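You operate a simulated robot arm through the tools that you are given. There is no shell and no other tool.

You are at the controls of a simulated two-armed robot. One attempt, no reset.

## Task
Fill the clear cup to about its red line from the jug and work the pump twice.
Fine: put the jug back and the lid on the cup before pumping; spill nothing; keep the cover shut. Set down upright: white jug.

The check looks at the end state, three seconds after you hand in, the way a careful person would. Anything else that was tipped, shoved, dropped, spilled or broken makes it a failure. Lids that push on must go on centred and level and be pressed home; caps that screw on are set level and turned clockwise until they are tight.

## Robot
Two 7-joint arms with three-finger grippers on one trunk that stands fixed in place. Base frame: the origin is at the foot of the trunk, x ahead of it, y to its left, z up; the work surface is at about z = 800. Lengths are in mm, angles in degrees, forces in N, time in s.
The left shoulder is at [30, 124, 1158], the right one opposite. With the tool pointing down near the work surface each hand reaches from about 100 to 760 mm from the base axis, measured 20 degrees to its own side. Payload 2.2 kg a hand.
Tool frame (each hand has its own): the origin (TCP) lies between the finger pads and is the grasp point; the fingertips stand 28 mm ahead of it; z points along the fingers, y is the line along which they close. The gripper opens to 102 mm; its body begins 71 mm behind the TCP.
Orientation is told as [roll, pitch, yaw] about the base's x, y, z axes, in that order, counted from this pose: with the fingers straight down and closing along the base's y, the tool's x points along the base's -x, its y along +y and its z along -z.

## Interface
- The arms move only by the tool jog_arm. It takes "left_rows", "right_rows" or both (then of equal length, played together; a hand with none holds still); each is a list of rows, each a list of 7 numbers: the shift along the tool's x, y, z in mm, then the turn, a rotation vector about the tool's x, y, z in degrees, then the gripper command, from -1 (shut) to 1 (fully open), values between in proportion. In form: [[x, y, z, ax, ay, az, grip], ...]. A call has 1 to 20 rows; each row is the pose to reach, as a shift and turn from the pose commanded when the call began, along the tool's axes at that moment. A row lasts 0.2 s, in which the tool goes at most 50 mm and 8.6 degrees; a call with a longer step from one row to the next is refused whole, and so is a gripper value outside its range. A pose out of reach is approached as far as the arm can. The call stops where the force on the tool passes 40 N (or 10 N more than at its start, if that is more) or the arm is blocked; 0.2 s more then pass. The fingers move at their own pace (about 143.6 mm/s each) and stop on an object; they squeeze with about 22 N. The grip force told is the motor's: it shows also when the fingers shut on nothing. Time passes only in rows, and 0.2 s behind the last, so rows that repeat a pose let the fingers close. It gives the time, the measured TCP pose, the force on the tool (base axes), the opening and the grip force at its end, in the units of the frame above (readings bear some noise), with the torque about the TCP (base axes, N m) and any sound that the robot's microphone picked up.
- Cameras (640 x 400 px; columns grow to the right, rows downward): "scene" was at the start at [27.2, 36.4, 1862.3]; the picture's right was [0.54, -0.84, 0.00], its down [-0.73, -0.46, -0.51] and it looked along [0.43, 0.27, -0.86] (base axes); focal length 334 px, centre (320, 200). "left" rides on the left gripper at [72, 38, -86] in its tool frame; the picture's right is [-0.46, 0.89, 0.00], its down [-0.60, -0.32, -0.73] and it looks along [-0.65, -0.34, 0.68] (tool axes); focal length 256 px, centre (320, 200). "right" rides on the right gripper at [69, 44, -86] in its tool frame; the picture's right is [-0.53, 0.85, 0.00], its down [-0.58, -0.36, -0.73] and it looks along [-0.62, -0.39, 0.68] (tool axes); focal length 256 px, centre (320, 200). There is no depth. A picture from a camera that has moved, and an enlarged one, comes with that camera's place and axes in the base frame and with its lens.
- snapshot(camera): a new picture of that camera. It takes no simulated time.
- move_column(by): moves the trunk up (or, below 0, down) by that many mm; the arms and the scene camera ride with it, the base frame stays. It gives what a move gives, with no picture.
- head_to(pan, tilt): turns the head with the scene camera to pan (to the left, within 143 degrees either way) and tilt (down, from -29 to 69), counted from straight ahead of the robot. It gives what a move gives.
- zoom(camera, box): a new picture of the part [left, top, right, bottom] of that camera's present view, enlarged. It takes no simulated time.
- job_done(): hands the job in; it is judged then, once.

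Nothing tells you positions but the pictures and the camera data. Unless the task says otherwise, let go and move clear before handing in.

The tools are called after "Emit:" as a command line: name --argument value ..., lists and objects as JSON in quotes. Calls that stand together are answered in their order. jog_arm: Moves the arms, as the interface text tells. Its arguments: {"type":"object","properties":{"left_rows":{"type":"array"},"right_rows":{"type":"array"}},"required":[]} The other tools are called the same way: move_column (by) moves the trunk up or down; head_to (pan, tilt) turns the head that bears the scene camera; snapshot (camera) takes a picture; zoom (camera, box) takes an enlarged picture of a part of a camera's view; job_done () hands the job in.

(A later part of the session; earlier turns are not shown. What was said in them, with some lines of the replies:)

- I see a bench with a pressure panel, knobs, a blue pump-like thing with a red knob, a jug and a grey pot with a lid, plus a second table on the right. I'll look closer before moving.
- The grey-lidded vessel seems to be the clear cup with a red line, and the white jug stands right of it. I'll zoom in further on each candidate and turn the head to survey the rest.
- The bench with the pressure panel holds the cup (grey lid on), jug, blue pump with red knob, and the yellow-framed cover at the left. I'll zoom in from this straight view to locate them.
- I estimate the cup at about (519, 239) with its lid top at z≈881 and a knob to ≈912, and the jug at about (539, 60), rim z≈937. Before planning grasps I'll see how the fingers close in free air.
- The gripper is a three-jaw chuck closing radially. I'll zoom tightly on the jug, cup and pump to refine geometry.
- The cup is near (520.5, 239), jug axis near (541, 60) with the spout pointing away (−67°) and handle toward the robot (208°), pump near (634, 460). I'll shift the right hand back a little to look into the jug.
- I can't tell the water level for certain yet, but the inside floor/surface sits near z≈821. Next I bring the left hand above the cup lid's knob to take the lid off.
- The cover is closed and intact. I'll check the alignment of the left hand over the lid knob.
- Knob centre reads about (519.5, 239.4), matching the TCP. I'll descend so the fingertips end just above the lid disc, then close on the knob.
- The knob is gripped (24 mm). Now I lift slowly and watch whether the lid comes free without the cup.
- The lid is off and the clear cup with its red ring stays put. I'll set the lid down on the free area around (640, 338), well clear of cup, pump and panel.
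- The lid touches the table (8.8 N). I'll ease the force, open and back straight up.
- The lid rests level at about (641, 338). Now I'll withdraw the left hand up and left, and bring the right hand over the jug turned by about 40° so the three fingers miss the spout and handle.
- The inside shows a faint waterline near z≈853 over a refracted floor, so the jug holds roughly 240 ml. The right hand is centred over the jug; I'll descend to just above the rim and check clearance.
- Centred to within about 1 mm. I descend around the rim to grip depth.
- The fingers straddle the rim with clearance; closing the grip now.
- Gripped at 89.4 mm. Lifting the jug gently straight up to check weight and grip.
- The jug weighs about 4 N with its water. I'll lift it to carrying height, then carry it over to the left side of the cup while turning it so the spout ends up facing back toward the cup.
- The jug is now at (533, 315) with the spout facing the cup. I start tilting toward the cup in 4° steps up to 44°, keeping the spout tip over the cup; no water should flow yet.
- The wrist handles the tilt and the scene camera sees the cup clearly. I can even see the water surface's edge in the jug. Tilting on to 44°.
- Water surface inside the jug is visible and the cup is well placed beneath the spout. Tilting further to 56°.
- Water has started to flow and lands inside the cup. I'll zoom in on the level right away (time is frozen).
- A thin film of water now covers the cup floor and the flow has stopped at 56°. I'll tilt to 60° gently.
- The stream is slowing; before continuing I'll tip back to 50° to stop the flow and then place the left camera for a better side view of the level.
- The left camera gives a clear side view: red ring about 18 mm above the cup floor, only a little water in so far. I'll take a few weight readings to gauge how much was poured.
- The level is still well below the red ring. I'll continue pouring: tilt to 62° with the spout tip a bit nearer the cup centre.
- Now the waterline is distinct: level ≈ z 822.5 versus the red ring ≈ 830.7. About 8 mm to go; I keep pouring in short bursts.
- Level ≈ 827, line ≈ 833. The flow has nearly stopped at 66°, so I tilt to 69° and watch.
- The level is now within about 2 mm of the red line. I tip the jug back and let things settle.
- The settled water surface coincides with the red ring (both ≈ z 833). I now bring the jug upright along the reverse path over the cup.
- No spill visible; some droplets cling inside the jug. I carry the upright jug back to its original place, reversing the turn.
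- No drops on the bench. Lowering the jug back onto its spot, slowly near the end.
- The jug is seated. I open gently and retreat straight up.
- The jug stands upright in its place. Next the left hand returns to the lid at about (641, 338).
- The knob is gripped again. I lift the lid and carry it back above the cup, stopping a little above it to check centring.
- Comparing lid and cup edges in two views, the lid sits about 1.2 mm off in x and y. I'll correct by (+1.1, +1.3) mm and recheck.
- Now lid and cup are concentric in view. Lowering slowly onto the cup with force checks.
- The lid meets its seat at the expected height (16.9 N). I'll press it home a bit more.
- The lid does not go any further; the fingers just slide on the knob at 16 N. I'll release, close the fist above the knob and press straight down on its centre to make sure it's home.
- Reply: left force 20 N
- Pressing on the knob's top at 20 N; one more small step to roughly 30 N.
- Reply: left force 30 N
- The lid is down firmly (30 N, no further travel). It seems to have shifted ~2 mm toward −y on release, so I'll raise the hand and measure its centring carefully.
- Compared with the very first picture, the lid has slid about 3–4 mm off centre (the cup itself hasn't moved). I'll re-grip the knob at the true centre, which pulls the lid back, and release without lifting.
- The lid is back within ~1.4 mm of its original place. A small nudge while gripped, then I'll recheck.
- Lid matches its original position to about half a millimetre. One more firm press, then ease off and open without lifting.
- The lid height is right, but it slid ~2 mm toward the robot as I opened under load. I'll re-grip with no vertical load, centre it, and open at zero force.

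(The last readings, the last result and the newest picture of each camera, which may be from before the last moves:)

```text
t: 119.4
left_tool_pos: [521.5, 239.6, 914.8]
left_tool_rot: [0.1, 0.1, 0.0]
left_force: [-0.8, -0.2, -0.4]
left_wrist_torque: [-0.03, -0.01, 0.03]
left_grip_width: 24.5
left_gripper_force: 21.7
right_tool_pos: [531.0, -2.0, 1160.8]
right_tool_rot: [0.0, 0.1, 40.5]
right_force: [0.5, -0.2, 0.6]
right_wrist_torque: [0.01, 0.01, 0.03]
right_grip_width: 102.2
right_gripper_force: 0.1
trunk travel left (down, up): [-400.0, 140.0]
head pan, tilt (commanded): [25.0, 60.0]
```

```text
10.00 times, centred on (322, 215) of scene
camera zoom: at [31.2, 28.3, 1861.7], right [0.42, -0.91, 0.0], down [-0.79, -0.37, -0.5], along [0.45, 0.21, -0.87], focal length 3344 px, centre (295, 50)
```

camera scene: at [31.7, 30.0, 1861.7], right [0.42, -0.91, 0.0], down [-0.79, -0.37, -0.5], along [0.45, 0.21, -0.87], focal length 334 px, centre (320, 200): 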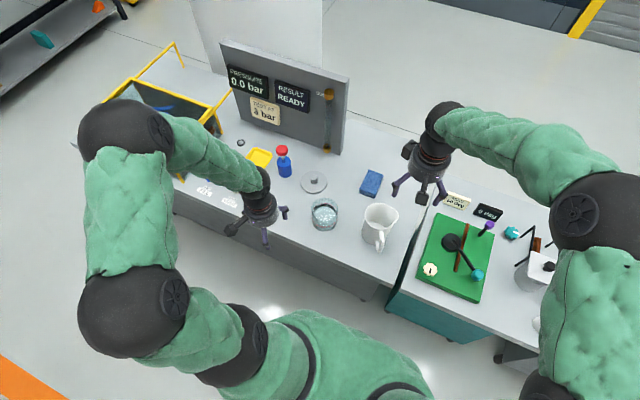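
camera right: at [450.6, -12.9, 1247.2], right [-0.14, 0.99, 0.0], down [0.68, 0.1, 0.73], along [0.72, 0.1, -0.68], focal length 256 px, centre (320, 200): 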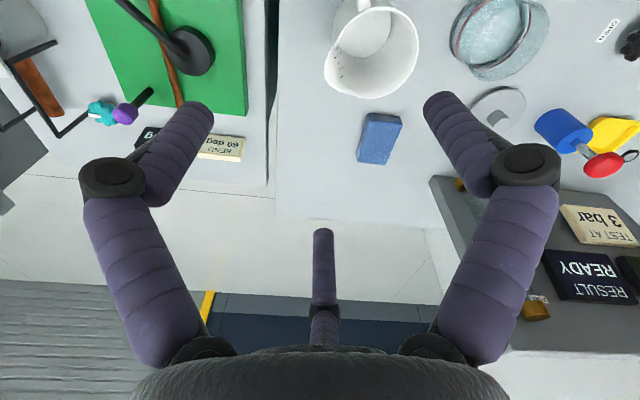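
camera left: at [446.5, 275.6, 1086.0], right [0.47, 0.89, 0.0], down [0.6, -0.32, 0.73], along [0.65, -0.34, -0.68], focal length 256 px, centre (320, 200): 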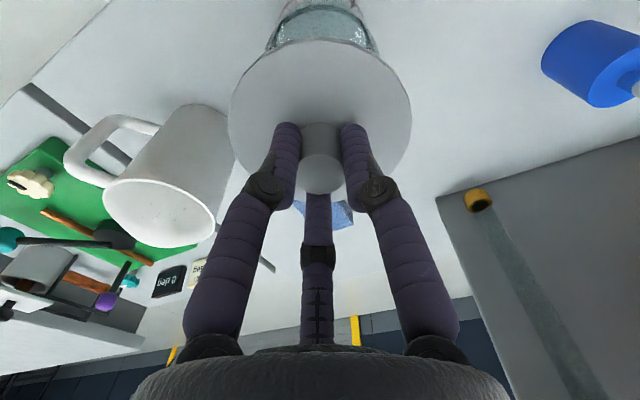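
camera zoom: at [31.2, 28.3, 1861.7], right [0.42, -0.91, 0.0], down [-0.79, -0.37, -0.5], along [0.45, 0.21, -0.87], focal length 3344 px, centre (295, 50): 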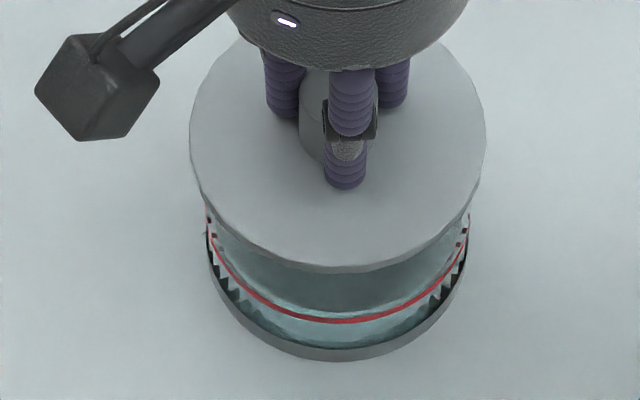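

Emit:
jog_arm --left_rows '[[0, 0, 0, 0, 0, 0, -0.51], [0, 0, 0, 0, 0, 0, -0.49], [0, 0, 0, 0, 0, 0, -0.46], [0, 0, 0, 0, 0, 0, -0.42], [0, 0, 0, 0, 0, 0, -0.35], [0, 0, 0, 0, 0, 0, -0.2], [0, 0, 0, 0, 0, 0, 0], [0, 0, 0, 0, 0, 0, 0]]'

Emit:
zoom --camera "left" --box '[260, 0, 390, 70]'

Emit:
zoom --camera "scene" --box '[305, 195, 340, 235]'

Emit:
zoom --camera "left" --box '[220, 0, 420, 200]'

```text
t: 121.2
left_tool_pos: [519.8, 239.8, 915.3]
left_tool_rot: [0.0, 0.0, -0.1]
left_force: [-0.1, -0.2, -0.5]
left_wrist_torque: [0.03, 0.0, -0.04]
left_grip_width: 51.2
left_gripper_force: 0.0
right_tool_pos: [531.2, -2.3, 1160.5]
right_tool_rot: [-0.1, 0.0, 40.6]
right_force: [-0.3, -1.1, 0.5]
right_wrist_torque: [0.01, -0.01, -0.02]
right_grip_width: 101.9
right_gripper_force: 0.0
trunk travel left (down, up): [-400.0, 140.0]
head pan, tilt (commanded): [25.0, 60.0]
```

```text
4.92 times, centred on (325, 35) of left
camera zoom: at [447.7, 277.2, 1001.2], right [0.46, 0.89, 0.0], down [0.6, -0.32, 0.73], along [0.65, -0.34, -0.68], focal length 1260 px, centre (295, 1012)
```

zoom: 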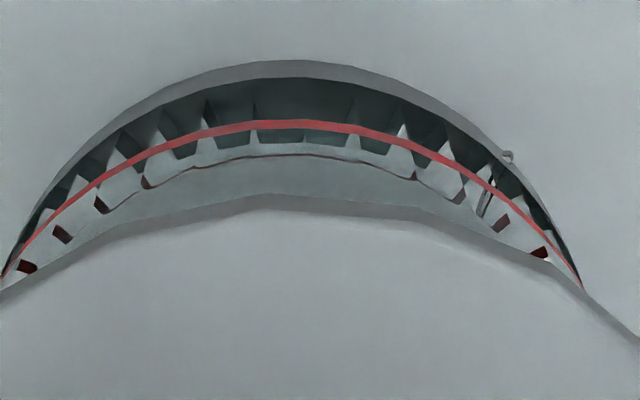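

```text
10.00 times, centred on (322, 215) of scene
camera zoom: at [31.1, 28.3, 1861.7], right [0.42, -0.91, 0.0], down [-0.79, -0.37, -0.5], along [0.45, 0.21, -0.87], focal length 3344 px, centre (295, 50)
```

zoom: 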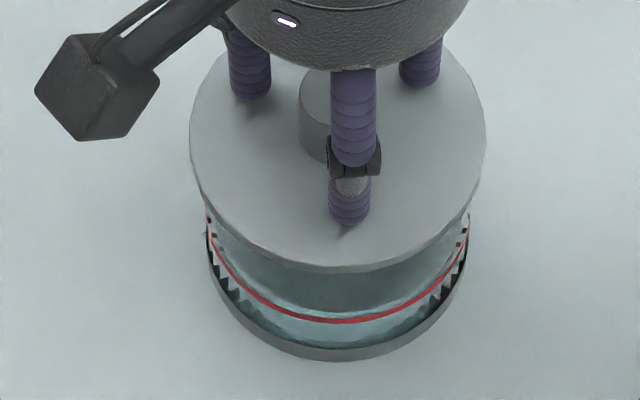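

```text
2.00 times, centred on (320, 100) of left
camera zoom: at [447.7, 277.2, 1001.2], right [0.46, 0.89, 0.0], down [0.6, -0.32, 0.73], along [0.65, -0.34, -0.68], focal length 512 px, centre (320, 400)
```

zoom: 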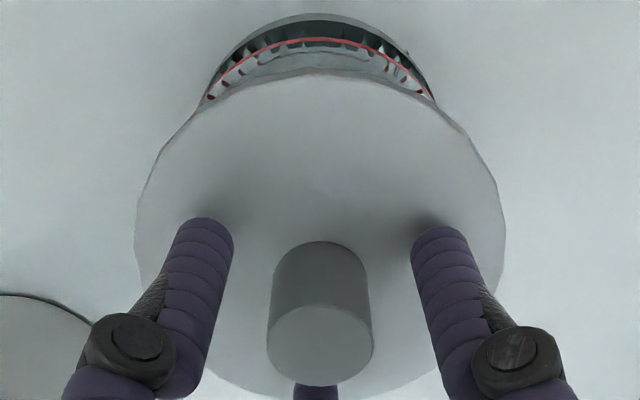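

The lid stayed put this time. Now I raise the left hand clear and compare with the original view.

Emit:
jog_arm --left_rows '[[0, 0, -10, 0, 0, 0, 0], [0, 0, -30, 0, 0, 0, 0], [0, 0, -60, 0, 0, 0, 0], [0, 0, -100, 0, 0, 0, 0], [0, 10, -140, 0, 0, 0, 0], [0, 40, -165, 0, 0, 0, 0], [0, 75, -180, 0, 0, 0, 0], [0, 110, -190, 0, 0, 0, 0], [0, 110, -190, 0, 0, 0, 0]]'

Emit:
head_to --pan 5 --tilt 60

Emit:
zoom --camera "scene" --box '[240, 195, 290, 245]'

Emit:
snapshot --camera "left"

Emit:
snapshot --camera "scene"

```text
t: 123.2
left_tool_pos: [519.3, 350.7, 1103.6]
left_tool_rot: [0.0, -0.1, 0.0]
left_force: [-0.3, 0.0, -0.4]
left_wrist_torque: [0.0, 0.04, -0.01]
left_grip_width: 51.0
left_gripper_force: 0.0
right_tool_pos: [531.8, -3.9, 1160.5]
right_tool_rot: [0.0, 0.1, 40.5]
right_force: [-0.3, -0.5, -0.4]
right_wrist_torque: [0.0, 0.03, -0.01]
right_grip_width: 102.0
right_gripper_force: 0.0
trunk travel left (down, up): [-400.0, 140.0]
head pan, tilt (commanded): [25.0, 60.0]
```

```text
t: 124.0
left_tool_pos: [519.8, 349.8, 1104.3]
left_tool_rot: [0.1, 0.0, 0.0]
left_force: [-0.4, 0.4, -0.7]
left_wrist_torque: [-0.01, -0.01, 0.02]
left_grip_width: 50.9
left_gripper_force: 0.1
right_tool_pos: [531.1, -1.6, 1160.7]
right_tool_rot: [0.0, -0.1, 40.5]
right_force: [-0.2, 0.5, 0.4]
right_wrist_torque: [-0.03, -0.01, 0.03]
right_grip_width: 102.0
right_gripper_force: 0.1
trunk travel left (down, up): [-400.0, 140.0]
head pan, tilt (commanded): [5.0, 60.0]
```

```text
8.00 times, centred on (265, 220) of scene
camera zoom: at [37.1, 6.1, 1861.7], right [0.09, -1.0, 0.0], down [-0.86, -0.08, -0.5], along [0.5, 0.04, -0.87], focal length 2676 px, centre (760, 40)
```

zoom: 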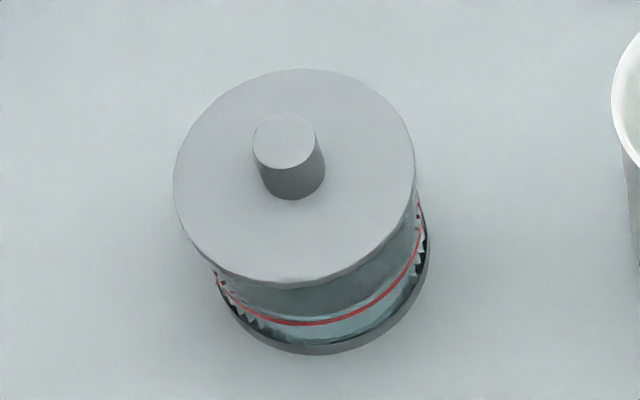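

```text
taken
camera left: at [446.5, 387.6, 1190.9], right [0.46, 0.89, 0.0], down [0.6, -0.32, 0.73], along [0.65, -0.34, -0.68], focal length 256 px, centre (320, 200)
```

left: 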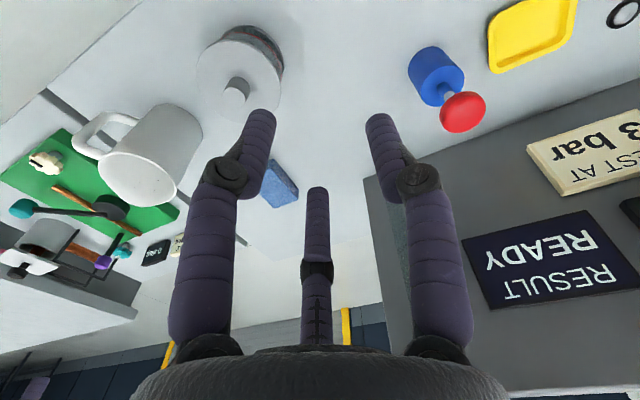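

```text
taken
camera scene: at [37.1, 6.1, 1861.7], right [0.09, -1.0, 0.0], down [-0.86, -0.08, -0.5], along [0.5, 0.04, -0.87], focal length 334 px, centre (320, 200)
```

scene: 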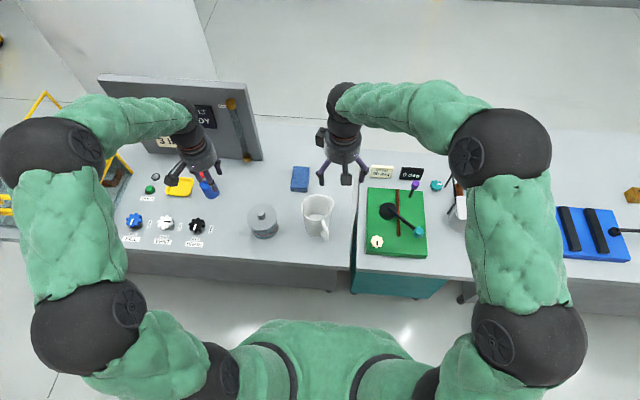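

The lid now matches its original seated position exactly. Jug is back, lid is on. Next: the pump. I'll locate the red knob precisely from two cameras.

Emit:
zoom --camera "left" --box '[390, 30, 510, 150]'

Emit:
zoom --camera "right" --box '[520, 90, 640, 190]'

Emit:
zoom --camera "scene" --box '[170, 150, 240, 210]'

```text
3.33 times, centred on (450, 90) of left
camera zoom: at [446.5, 387.6, 1190.9], right [0.46, 0.89, 0.0], down [0.6, -0.32, 0.73], along [0.65, -0.34, -0.68], focal length 853 px, centre (-113, 567)
```

zoom: 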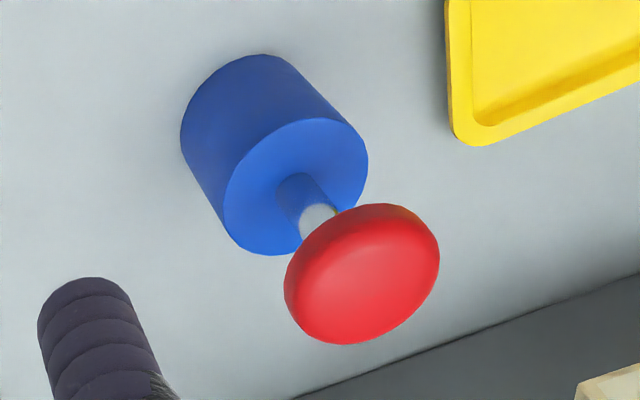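

```text
4.00 times, centred on (580, 140) of right
camera zoom: at [450.3, -13.7, 1247.3], right [-0.14, 0.99, 0.0], down [0.68, 0.1, 0.73], along [0.72, 0.1, -0.68], focal length 1024 px, centre (-720, 440)
```

zoom: 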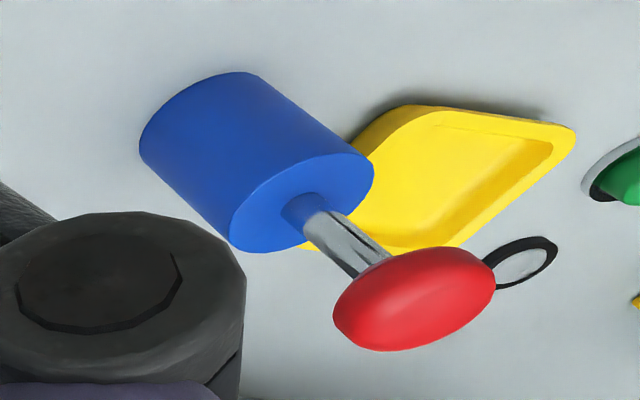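

```text
6.67 times, centred on (205, 180) of scene
camera zoom: at [37.1, 6.1, 1861.7], right [0.09, -1.0, 0.0], down [-0.86, -0.08, -0.5], along [0.5, 0.04, -0.87], focal length 2230 px, centre (1087, 333)
```

zoom: 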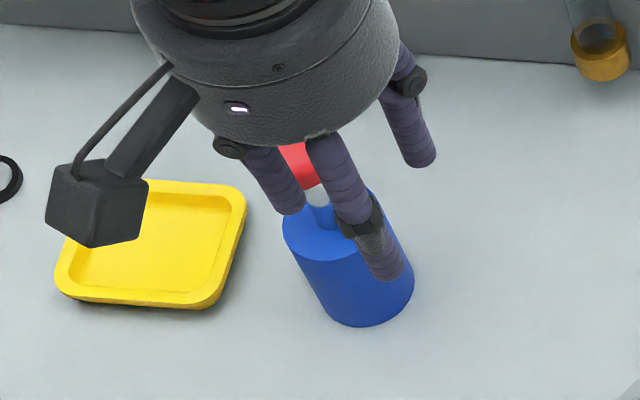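

The pump's red button is at about (638, 459), top near z≈947, on a rod above a blue cylinder. I'll bring the closed left fist over it.

Emit:
jog_arm --left_rows '[[-10, 9, 0, 0, 0, 0, -0.3], [-30, 28, 5, 0, 0, 0, -1], [-55, 51, 12, 0, 0, 0, -1], [-80, 74, 20, 0, 0, 0, -1], [-100, 93, 30, 0, 0, 0, -1], [-113, 104, 40, 0, 0, 0, -1], [-118.5, 109, 44, 0, 0, 0, -1], [-118.5, 109, 44, 0, 0, 0, -1]]'

Emit:
snapshot --camera "left"

Emit:
snapshot --camera "scene"

Emit:
zoom --camera "right" --box '[520, 90, 640, 190]'

```text
t: 125.8
left_tool_pos: [637.4, 459.2, 1061.1]
left_tool_rot: [0.0, 0.0, 0.1]
left_force: [-0.1, -0.1, -0.6]
left_wrist_torque: [0.02, 0.03, 0.03]
left_grip_width: 2.1
left_gripper_force: 21.7
right_tool_pos: [530.5, -2.2, 1160.0]
right_tool_rot: [0.1, 0.0, 40.5]
right_force: [0.0, -0.3, 0.6]
right_wrist_torque: [-0.01, 0.01, -0.02]
right_grip_width: 102.0
right_gripper_force: 0.1
trunk travel left (down, up): [-400.0, 140.0]
head pan, tilt (commanded): [5.0, 60.0]
```

```text
taken
camera left: at [563.7, 496.4, 1146.7], right [0.46, 0.89, 0.0], down [0.6, -0.32, 0.73], along [0.65, -0.34, -0.68], focal length 256 px, centre (320, 200)
```

left: 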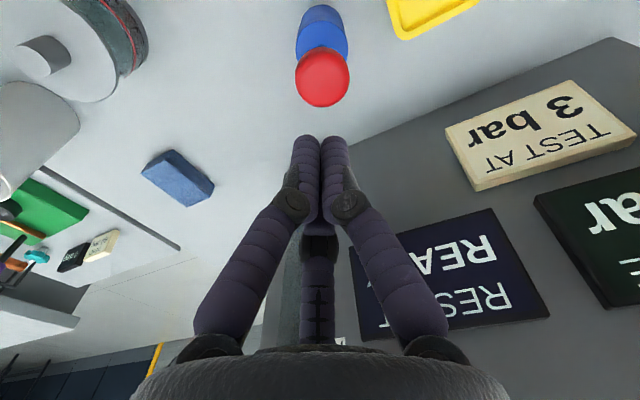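

```text
taken
camera scene: at [37.1, 5.9, 1861.8], right [0.09, -1.0, 0.0], down [-0.86, -0.08, -0.5], along [0.5, 0.04, -0.87], focal length 334 px, centre (320, 200)
```

scene: 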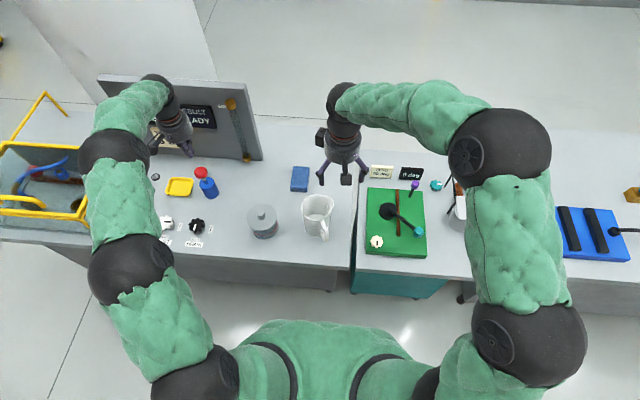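

```text
4.00 times, centred on (580, 140) of right
camera zoom: at [450.3, -13.8, 1247.4], right [-0.14, 0.99, 0.0], down [0.68, 0.1, 0.73], along [0.72, 0.1, -0.68], focal length 1024 px, centre (-720, 440)
```

zoom: 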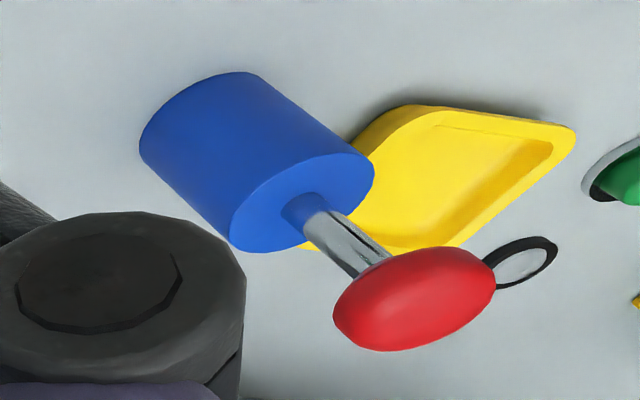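

Aligned over the button. Descending to just above it.

Emit:
jog_arm --left_rows '[[-0.4, 0, 20, 0, 0, 0, -1], [-0.4, 0, 42, 0, 0, 0, -1], [-0.4, 0, 60, 0, 0, 0, -1], [-0.4, 0, 74, 0, 0, 0, -1], [-0.4, 0, 78, 0, 0, 0, -1], [-0.4, 0, 78, 0, 0, 0, -1]]'

Emit:
snapshot --camera "left"

Emit:
zoom --camera "right" --box '[520, 70, 640, 190]'

Emit:
zoom --camera "scene" --box '[150, 100, 250, 210]'

```text
t: 127.2
left_tool_pos: [639.8, 458.3, 983.4]
left_tool_rot: [0.0, 0.0, 0.0]
left_force: [-0.3, 0.4, 0.5]
left_wrist_torque: [0.02, 0.01, 0.01]
left_grip_width: 2.3
left_gripper_force: 22.2
right_tool_pos: [531.0, -1.9, 1160.9]
right_tool_rot: [0.0, 0.0, 40.6]
right_force: [0.4, -0.6, 0.6]
right_wrist_torque: [-0.03, 0.04, 0.0]
right_grip_width: 101.7
right_gripper_force: 0.1
trunk travel left (down, up): [-400.0, 140.0]
head pan, tilt (commanded): [5.0, 60.0]
```

```text
taken
camera left: at [567.0, 495.1, 1069.5], right [0.46, 0.89, 0.0], down [0.6, -0.32, 0.73], along [0.65, -0.34, -0.68], focal length 256 px, centre (320, 200)
```

left: 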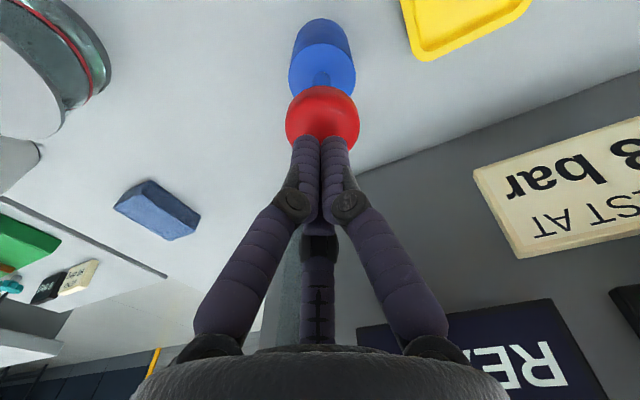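

```text
3.33 times, centred on (580, 130) of right
camera zoom: at [450.4, -13.7, 1247.3], right [-0.14, 0.99, 0.0], down [0.68, 0.1, 0.73], along [0.72, 0.1, -0.68], focal length 853 px, centre (-547, 433)
```

zoom: 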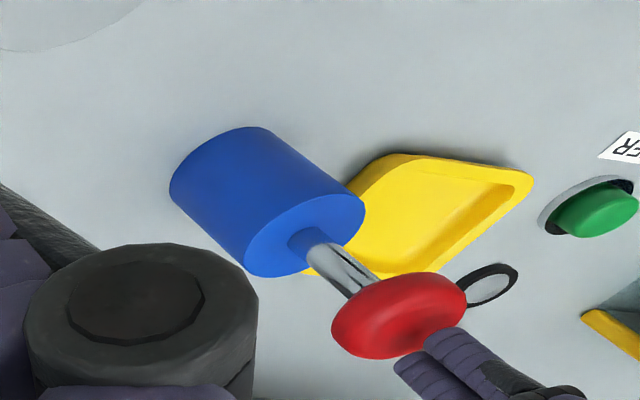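

```text
3.64 times, centred on (200, 155) of scene
camera zoom: at [37.2, 6.0, 1861.8], right [0.09, -1.0, 0.0], down [-0.86, -0.08, -0.5], along [0.5, 0.04, -0.87], focal length 1216 px, centre (756, 364)
```

zoom: 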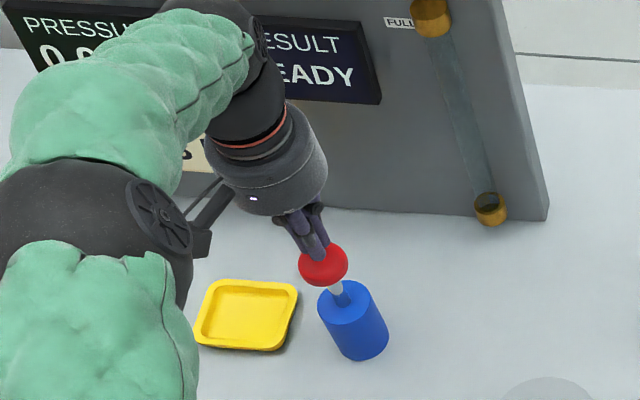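

Emit:
jog_arm --left_rows '[[0.8, 0.3, 2, 0, 0, 0, -1], [0.8, 0.3, 4, 0, 0, 0, -1], [0.8, 0.3, 6, 0, 0, 0, -1]]'

Emit:
jog_arm --left_rows '[[0, 0, 2, 0, 0, 0, -1], [0, 0, 4, 0, 0, 0, -1]]'

Emit:
zoom --camera "right" --box '[520, 70, 640, 190]'

```text
t: 128.0
left_tool_pos: [637.9, 459.5, 976.3]
left_tool_rot: [0.0, 0.0, 0.1]
left_force: [0.2, 0.8, -0.1]
left_wrist_torque: [-0.03, -0.01, 0.01]
left_grip_width: 2.1
left_gripper_force: 22.5
right_tool_pos: [530.2, -1.0, 1160.9]
right_tool_rot: [-0.1, 0.0, 40.4]
right_force: [0.7, 0.2, -1.2]
right_wrist_torque: [0.02, -0.02, 0.01]
right_grip_width: 101.9
right_gripper_force: 0.0
trunk travel left (down, up): [-400.0, 140.0]
head pan, tilt (commanded): [5.0, 60.0]
```

```text
t: 128.6
left_tool_pos: [640.1, 459.5, 972.1]
left_tool_rot: [0.0, 0.0, -0.1]
left_force: [-0.4, 0.5, -0.8]
left_wrist_torque: [0.0, 0.01, 0.03]
left_grip_width: 2.1
left_gripper_force: 22.5
right_tool_pos: [532.0, -2.4, 1161.9]
right_tool_rot: [0.0, 0.0, 40.4]
right_force: [0.1, -0.5, 0.0]
right_wrist_torque: [-0.01, -0.02, 0.01]
right_grip_width: 101.9
right_gripper_force: 0.1
trunk travel left (down, up): [-400.0, 140.0]
head pan, tilt (commanded): [5.0, 60.0]
```

```text
3.33 times, centred on (580, 130) of right
camera zoom: at [450.5, -13.7, 1247.3], right [-0.14, 0.99, 0.0], down [0.68, 0.1, 0.73], along [0.72, 0.1, -0.68], focal length 853 px, centre (-547, 433)
```

zoom: 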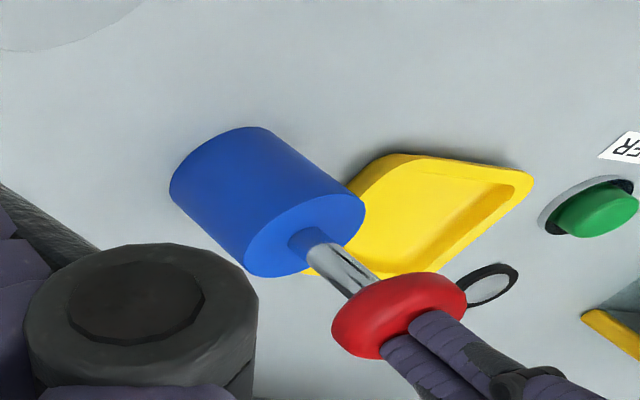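

Emit:
jog_arm --left_rows '[[0, 0, 2, 0, 0, 0, -1], [0, 0, 4, 0, 0, 0, -1], [0, 0, 6, 0, 0, 0, -1]]'

Emit:
zoom --camera "right" --box '[520, 70, 640, 190]'

```text
t: 129.4
left_tool_pos: [639.8, 459.3, 967.9]
left_tool_rot: [0.0, -0.1, 0.0]
left_force: [0.5, -0.3, 3.1]
left_wrist_torque: [-0.03, 0.01, 0.01]
left_grip_width: 2.1
left_gripper_force: 30.8
right_tool_pos: [531.5, -3.3, 1161.3]
right_tool_rot: [0.0, -0.1, 40.5]
right_force: [-0.3, 0.2, 0.2]
right_wrist_torque: [0.02, 0.03, -0.01]
right_grip_width: 102.2
right_gripper_force: 0.1
trunk travel left (down, up): [-400.0, 140.0]
head pan, tilt (commanded): [5.0, 60.0]
```

```text
3.33 times, centred on (580, 130) of right
camera zoom: at [450.3, -14.0, 1247.4], right [-0.14, 0.99, 0.0], down [0.68, 0.1, 0.73], along [0.72, 0.1, -0.68], focal length 853 px, centre (-547, 433)
```

zoom: 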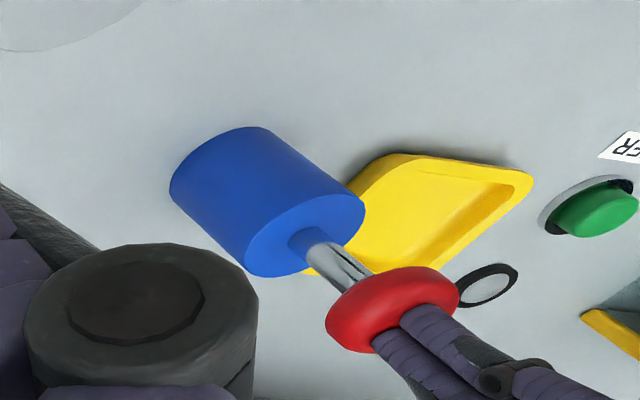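

The plunger yields at about 3 N. I push it on down.

Emit:
jog_arm --left_rows '[[0, 0, 3, 0, 0, 0, -1], [0, 0, 6, 0, 0, 0, -1], [0, 0, 9, 0, 0, 0, -1], [0, 0, 12, 0, 0, 0, -1], [0, 0, 15, 0, 0, 0, -1], [0, 0, 18, 0, 0, 0, -1]]'

Emit:
zoom --camera "right" --box '[520, 70, 640, 190]'

Emit:
zoom --camera "scene" --box '[90, 70, 270, 210]'

```text
t: 130.8
left_tool_pos: [637.9, 458.1, 948.0]
left_tool_rot: [0.0, 0.0, 0.1]
left_force: [0.8, 2.0, 7.5]
left_wrist_torque: [0.04, 0.0, -0.09]
left_grip_width: 5.9
left_gripper_force: 31.2
right_tool_pos: [531.2, -1.8, 1161.0]
right_tool_rot: [0.0, 0.0, 40.6]
right_force: [0.3, 0.5, -0.2]
right_wrist_torque: [0.02, 0.02, -0.02]
right_grip_width: 102.0
right_gripper_force: 0.0
trunk travel left (down, up): [-400.0, 140.0]
head pan, tilt (commanded): [5.0, 60.0]
```

```text
3.33 times, centred on (580, 130) of right
camera zoom: at [449.8, -14.0, 1247.6], right [-0.14, 0.99, 0.0], down [0.68, 0.1, 0.73], along [0.72, 0.1, -0.68], focal length 853 px, centre (-547, 433)
```

zoom: 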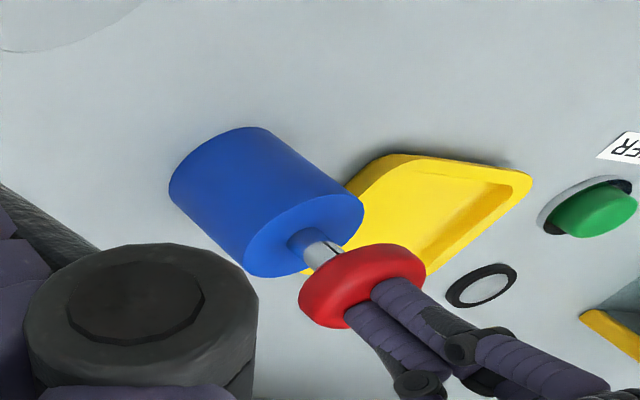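

```text
2.86 times, centred on (180, 140) of scene
camera zoom: at [36.3, 5.5, 1861.8], right [0.09, -1.0, 0.0], down [-0.86, -0.08, -0.5], along [0.5, 0.04, -0.87], focal length 956 px, centre (720, 371)
```

zoom: 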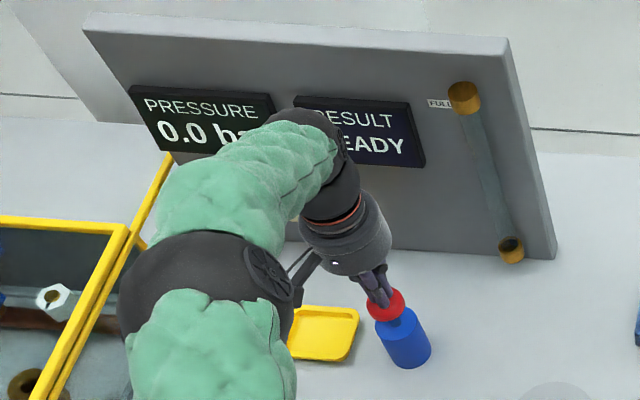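

Emit:
jog_arm --left_rows '[[0, 0, 3, 0, 0, 0, -1], [0, 0, 6, 0, 0, 0, -1], [0, 0, 9, 0, 0, 0, -1], [0, 0, 12, 0, 0, 0, -1]]'

Emit:
zoom --camera "right" --box '[520, 70, 640, 190]'

```text
t: 131.8
left_tool_pos: [637.3, 458.1, 937.6]
left_tool_rot: [0.0, 0.1, -0.1]
left_force: [-1.0, 1.2, 11.1]
left_wrist_torque: [0.01, 0.08, 0.03]
left_grip_width: 6.0
left_gripper_force: 31.5
right_tool_pos: [530.3, -2.1, 1161.3]
right_tool_rot: [0.0, 0.0, 40.5]
right_force: [-0.6, -0.3, 0.7]
right_wrist_torque: [0.02, 0.0, 0.02]
right_grip_width: 101.8
right_gripper_force: 0.1
trunk travel left (down, up): [-400.0, 140.0]
head pan, tilt (commanded): [5.0, 60.0]
```

```text
3.33 times, centred on (580, 130) of right
camera zoom: at [449.5, -14.2, 1247.7], right [-0.14, 0.99, 0.0], down [0.67, 0.1, 0.73], along [0.72, 0.1, -0.68], focal length 853 px, centre (-547, 433)
```

zoom: 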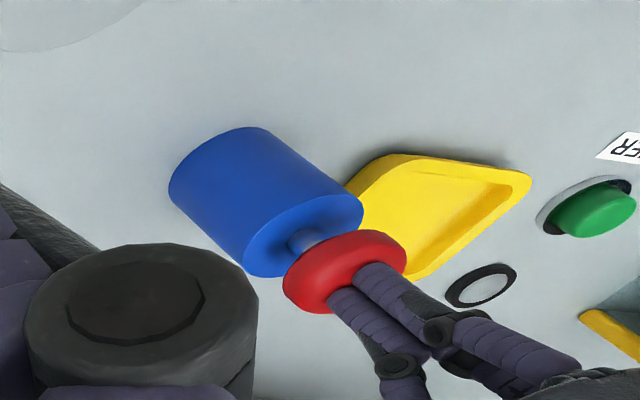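

Emit:
jog_arm --left_rows '[[0, 0, 1.5, 0, 0, 0, -1], [0, 0, 3, 0, 0, 0, -1], [0, 0, 4.5, 0, 0, 0, -1]]'

Emit:
zoom --camera "right" --box '[520, 70, 640, 190]'

```text
t: 132.6
left_tool_pos: [637.9, 458.8, 932.8]
left_tool_rot: [0.0, -0.1, 0.0]
left_force: [-2.7, 0.8, 13.2]
left_wrist_torque: [-0.02, 0.08, 0.13]
left_grip_width: 5.9
left_gripper_force: 31.5
right_tool_pos: [529.0, -2.7, 1162.0]
right_tool_rot: [0.0, -0.1, 40.6]
right_force: [0.0, -0.1, 0.0]
right_wrist_torque: [0.03, 0.0, 0.02]
right_grip_width: 102.2
right_gripper_force: 0.1
trunk travel left (down, up): [-400.0, 140.0]
head pan, tilt (commanded): [5.0, 60.0]
```

```text
3.33 times, centred on (580, 130) of right
camera zoom: at [449.2, -14.3, 1247.8], right [-0.14, 0.99, 0.0], down [0.67, 0.1, 0.73], along [0.72, 0.1, -0.68], focal length 853 px, centre (-547, 433)
```

zoom: 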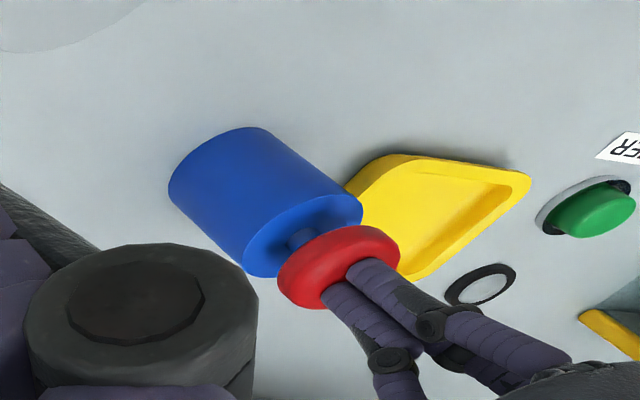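

Emit:
jog_arm --left_rows '[[0, 0, 1.5, 0, 0, 0, -1], [0, 0, 3, 0, 0, 0, -1], [0, 0, 4, 0, 0, 0, -1]]'

Emit:
zoom --camera "right" --box '[520, 70, 640, 190]'

```text
t: 133.4
left_tool_pos: [637.6, 459.4, 931.2]
left_tool_rot: [0.2, -0.3, 0.0]
left_force: [-0.3, 0.6, 21.0]
left_wrist_torque: [-0.06, 0.13, 0.02]
left_grip_width: 5.9
left_gripper_force: 31.7
right_tool_pos: [529.7, -3.2, 1161.5]
right_tool_rot: [0.0, -0.1, 40.5]
right_force: [-0.3, 0.3, 0.1]
right_wrist_torque: [0.0, 0.0, 0.0]
right_grip_width: 102.0
right_gripper_force: 0.1
trunk travel left (down, up): [-400.0, 140.0]
head pan, tilt (commanded): [5.0, 60.0]
```

```text
3.33 times, centred on (580, 130) of right
camera zoom: at [448.7, -14.9, 1248.1], right [-0.14, 0.99, 0.0], down [0.67, 0.1, 0.73], along [0.72, 0.1, -0.68], focal length 853 px, centre (-547, 433)
```

zoom: 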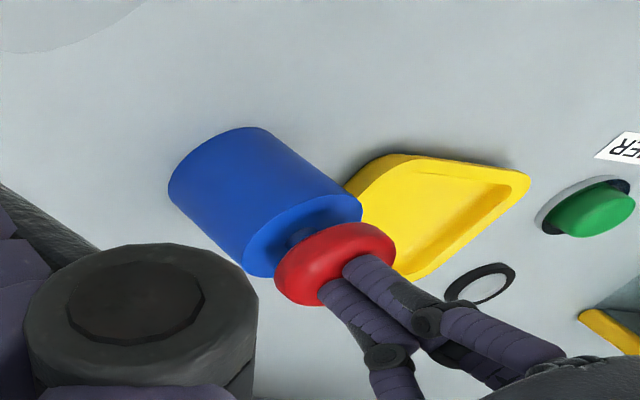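

The plunger has bottomed out (21 N). Now I let it back up and see whether it returns by itself.

Emit:
jog_arm --left_rows '[[0, 0, -5, 0, 0, 0, -1], [0, 0, -12, 0, 0, 0, -1], [0, 0, -20, 0, 0, 0, -1], [0, 0, -28, 0, 0, 0, -1], [0, 0, -36, 0, 0, 0, -1], [0, 0, -44, 0, 0, 0, -1], [0, 0, -52, 0, 0, 0, -1], [0, 0, -58, 0, 0, 0, -1], [0, 0, -58, 0, 0, 0, -1], [0, 0, -58, 0, 0, 0, -1]]'

Emit:
zoom --camera "right" --box '[520, 70, 640, 190]'

Emit:
zoom --camera "scene" --box '[90, 70, 270, 210]'

```text
t: 135.6
left_tool_pos: [639.8, 458.4, 986.0]
left_tool_rot: [0.0, 0.1, 0.0]
left_force: [-0.1, 0.1, -0.3]
left_wrist_torque: [0.0, -0.01, 0.0]
left_grip_width: 2.0
left_gripper_force: 31.4
right_tool_pos: [530.9, -1.5, 1160.5]
right_tool_rot: [0.0, 0.0, 40.5]
right_force: [-0.1, -0.3, -0.2]
right_wrist_torque: [0.01, 0.04, 0.01]
right_grip_width: 102.1
right_gripper_force: 0.2
trunk travel left (down, up): [-400.0, 140.0]
head pan, tilt (commanded): [5.0, 60.0]
```

```text
3.33 times, centred on (580, 130) of right
camera zoom: at [450.3, -13.7, 1247.3], right [-0.14, 0.99, 0.0], down [0.68, 0.1, 0.73], along [0.72, 0.1, -0.68], focal length 853 px, centre (-547, 433)
```

zoom: 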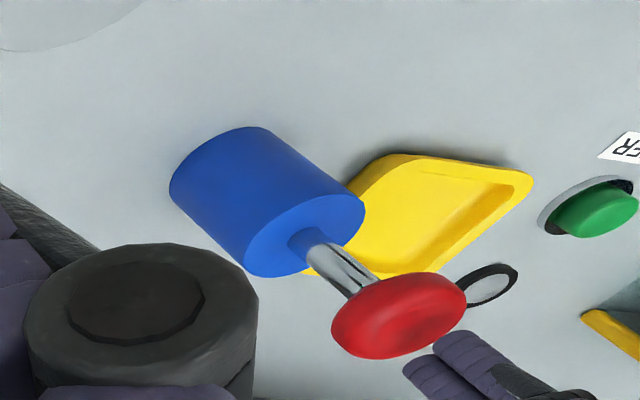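

```text
2.86 times, centred on (180, 140) of scene
camera zoom: at [37.0, 5.9, 1861.7], right [0.09, -1.0, 0.0], down [-0.86, -0.08, -0.5], along [0.5, 0.04, -0.87], focal length 956 px, centre (720, 371)
```

zoom: 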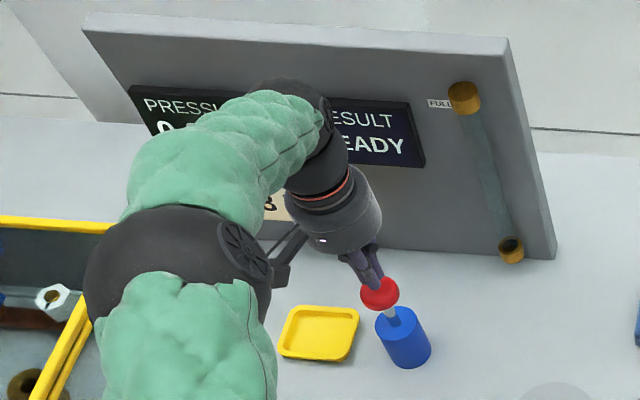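

It springs back fully: that's one stroke. Now the second full stroke, down to the same depth and back up.

Emit:
jog_arm --left_rows '[[0, 0, 5, 0, 0, 0, -1], [0, 0, 10, 0, 0, 0, -1], [0, 0, 15, 0, 0, 0, -1], [0, 0, 20, 0, 0, 0, -1], [0, 0, 25, 0, 0, 0, -1], [0, 0, 30, 0, 0, 0, -1], [0, 0, 35, 0, 0, 0, -1], [0, 0, 40, 0, 0, 0, -1], [0, 0, 45, 0, 0, 0, -1], [0, 0, 50, 0, 0, 0, -1], [0, 0, 54, 0, 0, 0, -1], [0, 0, 56, 0, 0, 0, -1], [0, 0, 58, 0, 0, 0, -1], [0, 0, 58, 0, 0, 0, -1]]'

Emit:
zoom --camera "right" --box '[520, 70, 640, 190]'

Emit:
zoom --camera "scene" --box '[90, 70, 270, 210]'

```text
t: 138.6
left_tool_pos: [637.2, 458.8, 931.4]
left_tool_rot: [0.2, -0.3, 0.0]
left_force: [3.9, 0.5, 23.2]
left_wrist_torque: [-0.03, -0.01, -0.23]
left_grip_width: 5.8
left_gripper_force: 31.6
right_tool_pos: [529.8, -3.0, 1162.1]
right_tool_rot: [0.1, -0.1, 40.6]
right_force: [0.4, 0.2, 0.6]
right_wrist_torque: [0.0, 0.03, -0.01]
right_grip_width: 101.9
right_gripper_force: 0.1
trunk travel left (down, up): [-400.0, 140.0]
head pan, tilt (commanded): [5.0, 60.0]
```

```text
3.33 times, centred on (580, 130) of right
camera zoom: at [449.0, -14.9, 1248.0], right [-0.14, 0.99, 0.0], down [0.67, 0.1, 0.73], along [0.72, 0.1, -0.68], focal length 853 px, centre (-547, 433)
```

zoom: 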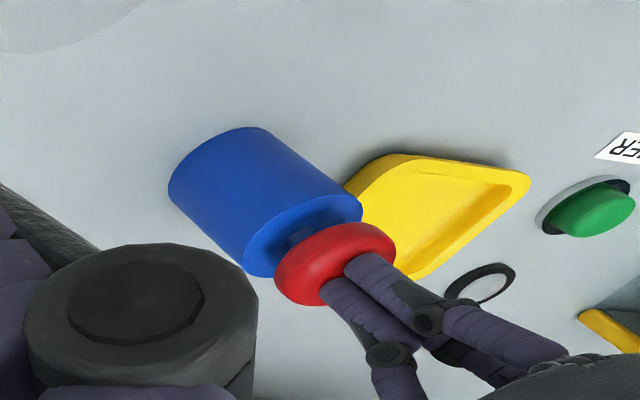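

```text
2.86 times, centred on (180, 140) of scene
camera zoom: at [35.0, 4.1, 1861.9], right [0.09, -1.0, 0.0], down [-0.86, -0.08, -0.5], along [0.5, 0.04, -0.87], focal length 956 px, centre (720, 371)
```

zoom: 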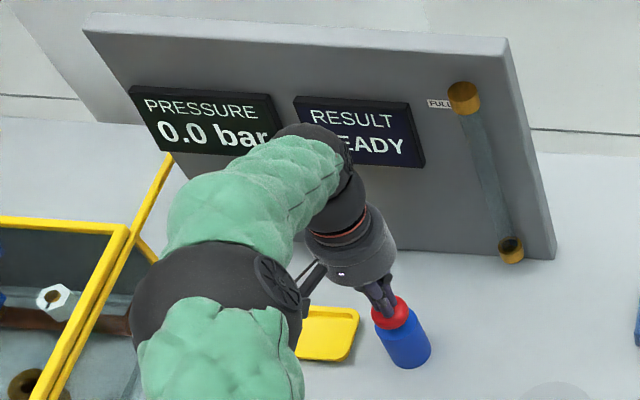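

Second stroke bottomed as well. Raising off the button and retreating clear.

Emit:
jog_arm --left_rows '[[0, 0, -5, 0, 0, 0, -1], [0, 0, -12, 0, 0, 0, -1], [0, 0, -20, 0, 0, 0, -1], [0, 0, -28, 0, 0, 0, -1], [0, 0, -36, 0, 0, 0, -1], [0, 0, -44, 0, 0, 0, -1], [0, 0, -54, 0, 0, 0, -1], [0, 0, -70, 0, 0, 0, -1], [0, 0, -95, 0, 0, 0, -1], [0, 0, -125, 0, 0, 0, -1], [0, 0, -160, 0, 0, 0, -1], [15, 3, -195, 0, 0, 0, -1], [45, 10, -225, 0, 0, 0, -1], [80, 18, -250, 0, 0, 0, 0], [115, 26, -265, 0, 0, 0, 0], [150, 35, -280, 0, 0, 0, 0], [168, 39, -285, 0, 0, 0, 0], [168, 39, -285, 0, 0, 0, 0]]'

Emit:
snapshot --camera "scene"

Emit:
zoom --camera "scene" --box '[110, 70, 340, 250]'

Emit:
snapshot --camera "left"

Emit:
zoom --camera "right" --box '[520, 70, 640, 190]'

```text
t: 142.4
left_tool_pos: [473.1, 497.7, 1214.0]
left_tool_rot: [0.0, 0.1, 0.0]
left_force: [0.0, -0.1, 0.2]
left_wrist_torque: [0.0, 0.01, 0.03]
left_grip_width: 51.0
left_gripper_force: 0.1
right_tool_pos: [531.3, -2.1, 1161.8]
right_tool_rot: [0.1, 0.0, 40.5]
right_force: [-0.6, -0.7, 0.3]
right_wrist_torque: [0.0, 0.0, 0.02]
right_grip_width: 102.0
right_gripper_force: 0.0
trunk travel left (down, up): [-400.0, 140.0]
head pan, tilt (commanded): [5.0, 60.0]
```

```text
taken
camera scene: at [37.7, 6.2, 1861.7], right [0.09, -1.0, 0.0], down [-0.86, -0.08, -0.5], along [0.5, 0.04, -0.87], focal length 334 px, centre (320, 200)
```

scene: 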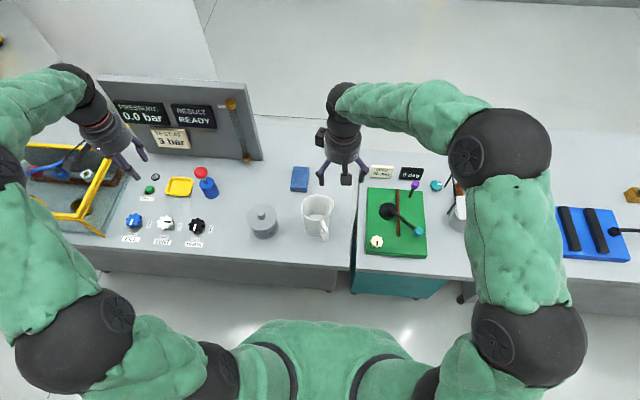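

```text
2.22 times, centred on (225, 160) of scene
camera zoom: at [37.7, 6.2, 1861.7], right [0.09, -1.0, 0.0], down [-0.86, -0.08, -0.5], along [0.5, 0.04, -0.87], focal length 743 px, centre (531, 289)
```

zoom: 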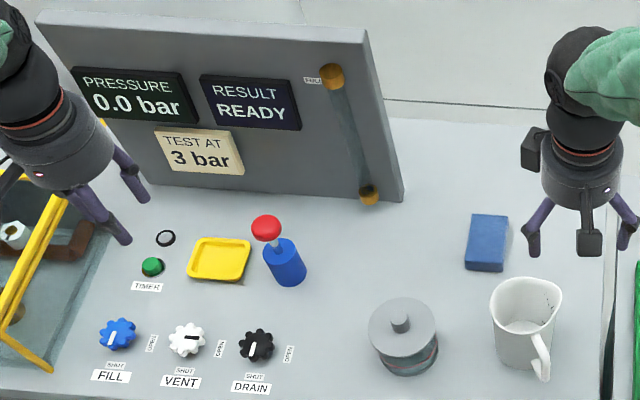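

```text
taken
camera left: at [400.1, 534.6, 1300.5], right [0.47, 0.89, 0.0], down [0.6, -0.32, 0.73], along [0.65, -0.34, -0.68], focal length 256 px, centre (320, 200)
```

left: 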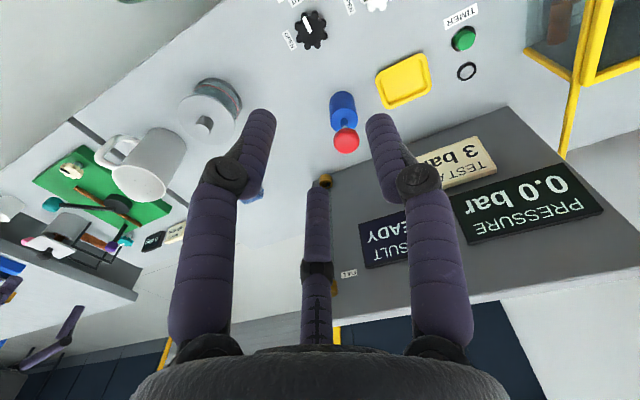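

```text
3.33 times, centred on (580, 130) of right
camera zoom: at [450.8, -13.6, 1247.1], right [-0.14, 0.99, 0.0], down [0.68, 0.1, 0.73], along [0.72, 0.1, -0.68], focal length 853 px, centre (-547, 433)
```

zoom: 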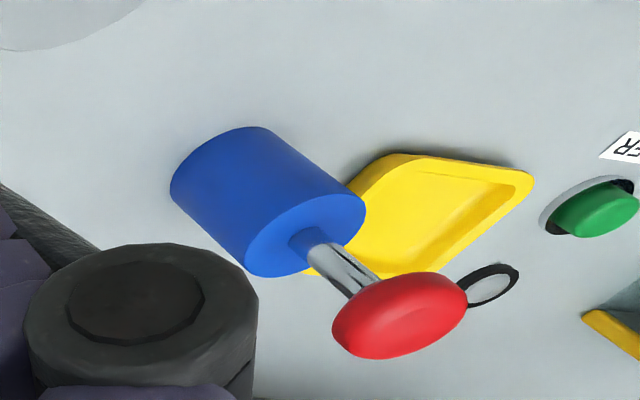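

Both strokes are done and the button is back up. I'll make a final inspection of cup, jug, bench surface and cover.

Emit:
zoom --camera "scene" --box '[235, 170, 355, 260]'

Emit:
head_to --pan 45 --tilt 52

Emit:
snapshot --camera "scene"

Emit:
zoom --camera "scene" --box '[340, 200, 500, 340]'

Emit:
zoom --camera "left" --box '[150, 50, 280, 160]'

```text
4.44 times, centred on (295, 215) of scene
camera zoom: at [37.7, 6.2, 1861.7], right [0.09, -1.0, 0.0], down [-0.86, -0.08, -0.5], along [0.5, 0.04, -0.87], focal length 1486 px, centre (431, 133)
```

zoom: 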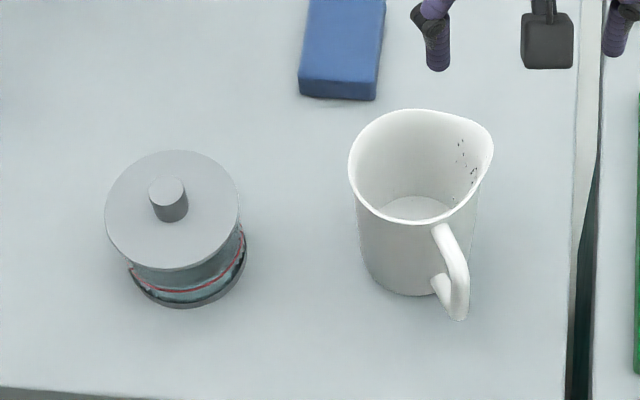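

```text
t: 143.5
left_tool_pos: [472.5, 497.2, 1214.2]
left_tool_rot: [-0.1, 0.0, 0.0]
left_force: [-1.3, -0.3, 0.9]
left_wrist_torque: [0.0, -0.03, 0.03]
left_grip_width: 50.8
left_gripper_force: 0.0
right_tool_pos: [530.7, -3.1, 1160.5]
right_tool_rot: [0.0, 0.0, 40.6]
right_force: [0.0, 0.7, -0.1]
right_wrist_torque: [0.02, 0.01, 0.01]
right_grip_width: 102.1
right_gripper_force: 0.1
trunk travel left (down, up): [-400.0, 140.0]
head pan, tilt (commanded): [45.0, 52.0]
```

```text
taken
camera scene: at [23.8, 53.3, 1871.6], right [0.71, -0.71, 0.0], down [-0.56, -0.56, -0.62], along [0.44, 0.43, -0.79], focal length 334 px, centre (320, 200)
```

scene: 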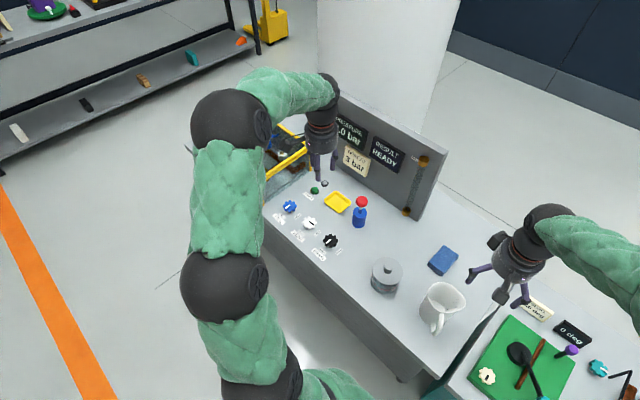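

```text
2.86 times, centred on (420, 270) of scene
camera zoom: at [23.8, 53.3, 1871.6], right [0.71, -0.71, 0.0], down [-0.56, -0.56, -0.62], along [0.44, 0.43, -0.79], focal length 956 px, centre (34, 0)
```

zoom: 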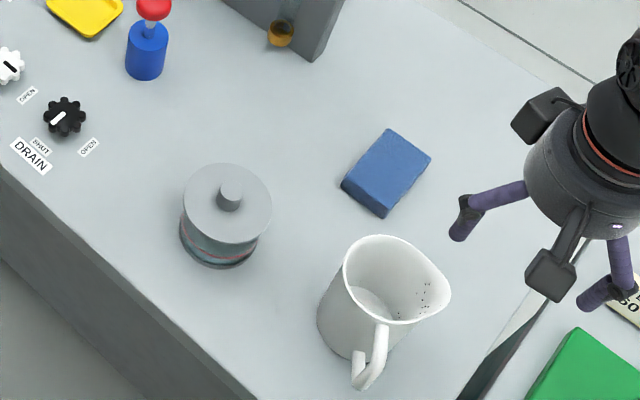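

```text
3.64 times, centred on (215, 105) of left
camera zoom: at [399.9, 534.6, 1300.9], right [0.46, 0.89, 0.0], down [0.6, -0.32, 0.73], along [0.65, -0.34, -0.68], focal length 931 px, centre (702, 546)
```

zoom: 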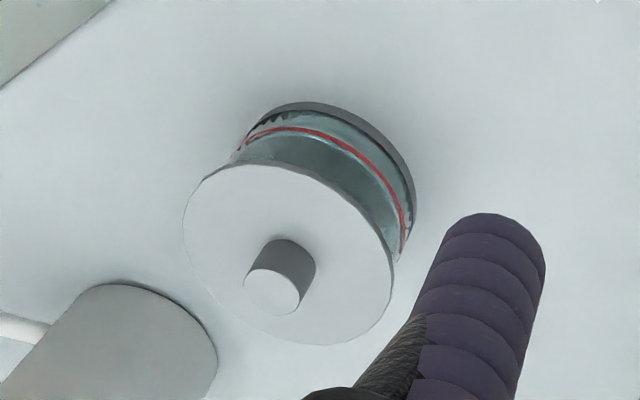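

Emit:
zoom --camera "scene" --box '[170, 90, 340, 220]'

Emit:
head_to --pan 60 --tilt 50

Emit:
snapshot --camera "scene"

```text
3.08 times, centred on (255, 155) of scene
camera zoom: at [23.8, 53.3, 1871.6], right [0.71, -0.71, 0.0], down [-0.56, -0.56, -0.62], along [0.44, 0.43, -0.79], focal length 1029 px, centre (520, 338)
```

zoom: 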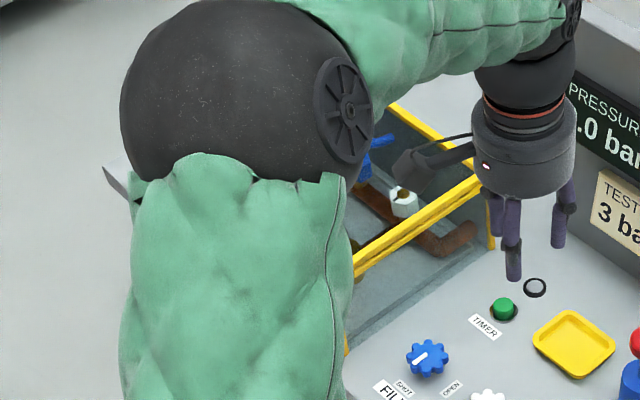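

```text
t: 144.3
left_tool_pos: [472.8, 498.0, 1214.5]
left_tool_rot: [0.0, 0.0, 0.0]
left_force: [0.6, -0.1, 0.2]
left_wrist_torque: [0.0, -0.01, 0.0]
left_grip_width: 51.1
left_gripper_force: 0.1
right_tool_pos: [530.9, -2.5, 1160.9]
right_tool_rot: [0.0, 0.0, 40.6]
right_force: [0.2, 0.2, 0.7]
right_wrist_torque: [0.05, 0.03, -0.01]
right_grip_width: 102.1
right_gripper_force: 0.1
trunk travel left (down, up): [-400.0, 140.0]
head pan, tilt (commanded): [60.0, 50.0]
```

```text
taken
camera scene: at [9.3, 66.8, 1874.3], right [0.87, -0.5, 0.0], down [-0.38, -0.66, -0.64], along [0.32, 0.56, -0.77], focal length 334 px, centre (320, 200)
```

scene: 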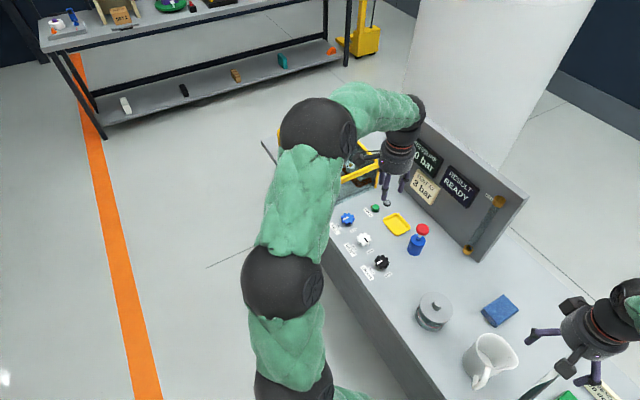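

The cup is filled to its red line with the lid on, centred and level. The jug stands upright where it was, and the pump had two full strokes and sprang back. I see no spill. The arm hides part of the cover from here, but I saw it shut earlier and never touched it. Both hands are empty and clear, so I'm handing in.

Emit:
job_done

```text
The job is handed in.
```

The job is handed in: the cup is filled to its red line, the jug is back, the lid is on, and the pump has had two strokes. No result came back from the check.

- **Cup:** after the water settled, its surface matched the red line to within about a millimetre. I saw no spill on the bench.
- **Jug:** it is standing upright in its original place, and some droplets still cling inside it.
- **Lid:** it slid a few millimetres off centre on the first attempts, so I re-gripped and re-centred it. In the final comparison it matched its original position and height. I had pressed it at up to 30 N with no further travel, but that was before the last re-centring. I didn't press it hard again afterwards.
- **Pump:** I took the pump to be the blue cylinder with the red button on the same bench. Both strokes went to the bottom, and the button sprang back fully each time. The display read 0.0 bar when I last looked. The vent was set to open, and I left it that way.
- **Cover:** I never touched it, and it was shut when I saw all of it early on. In the last views the left arm hid most of it.
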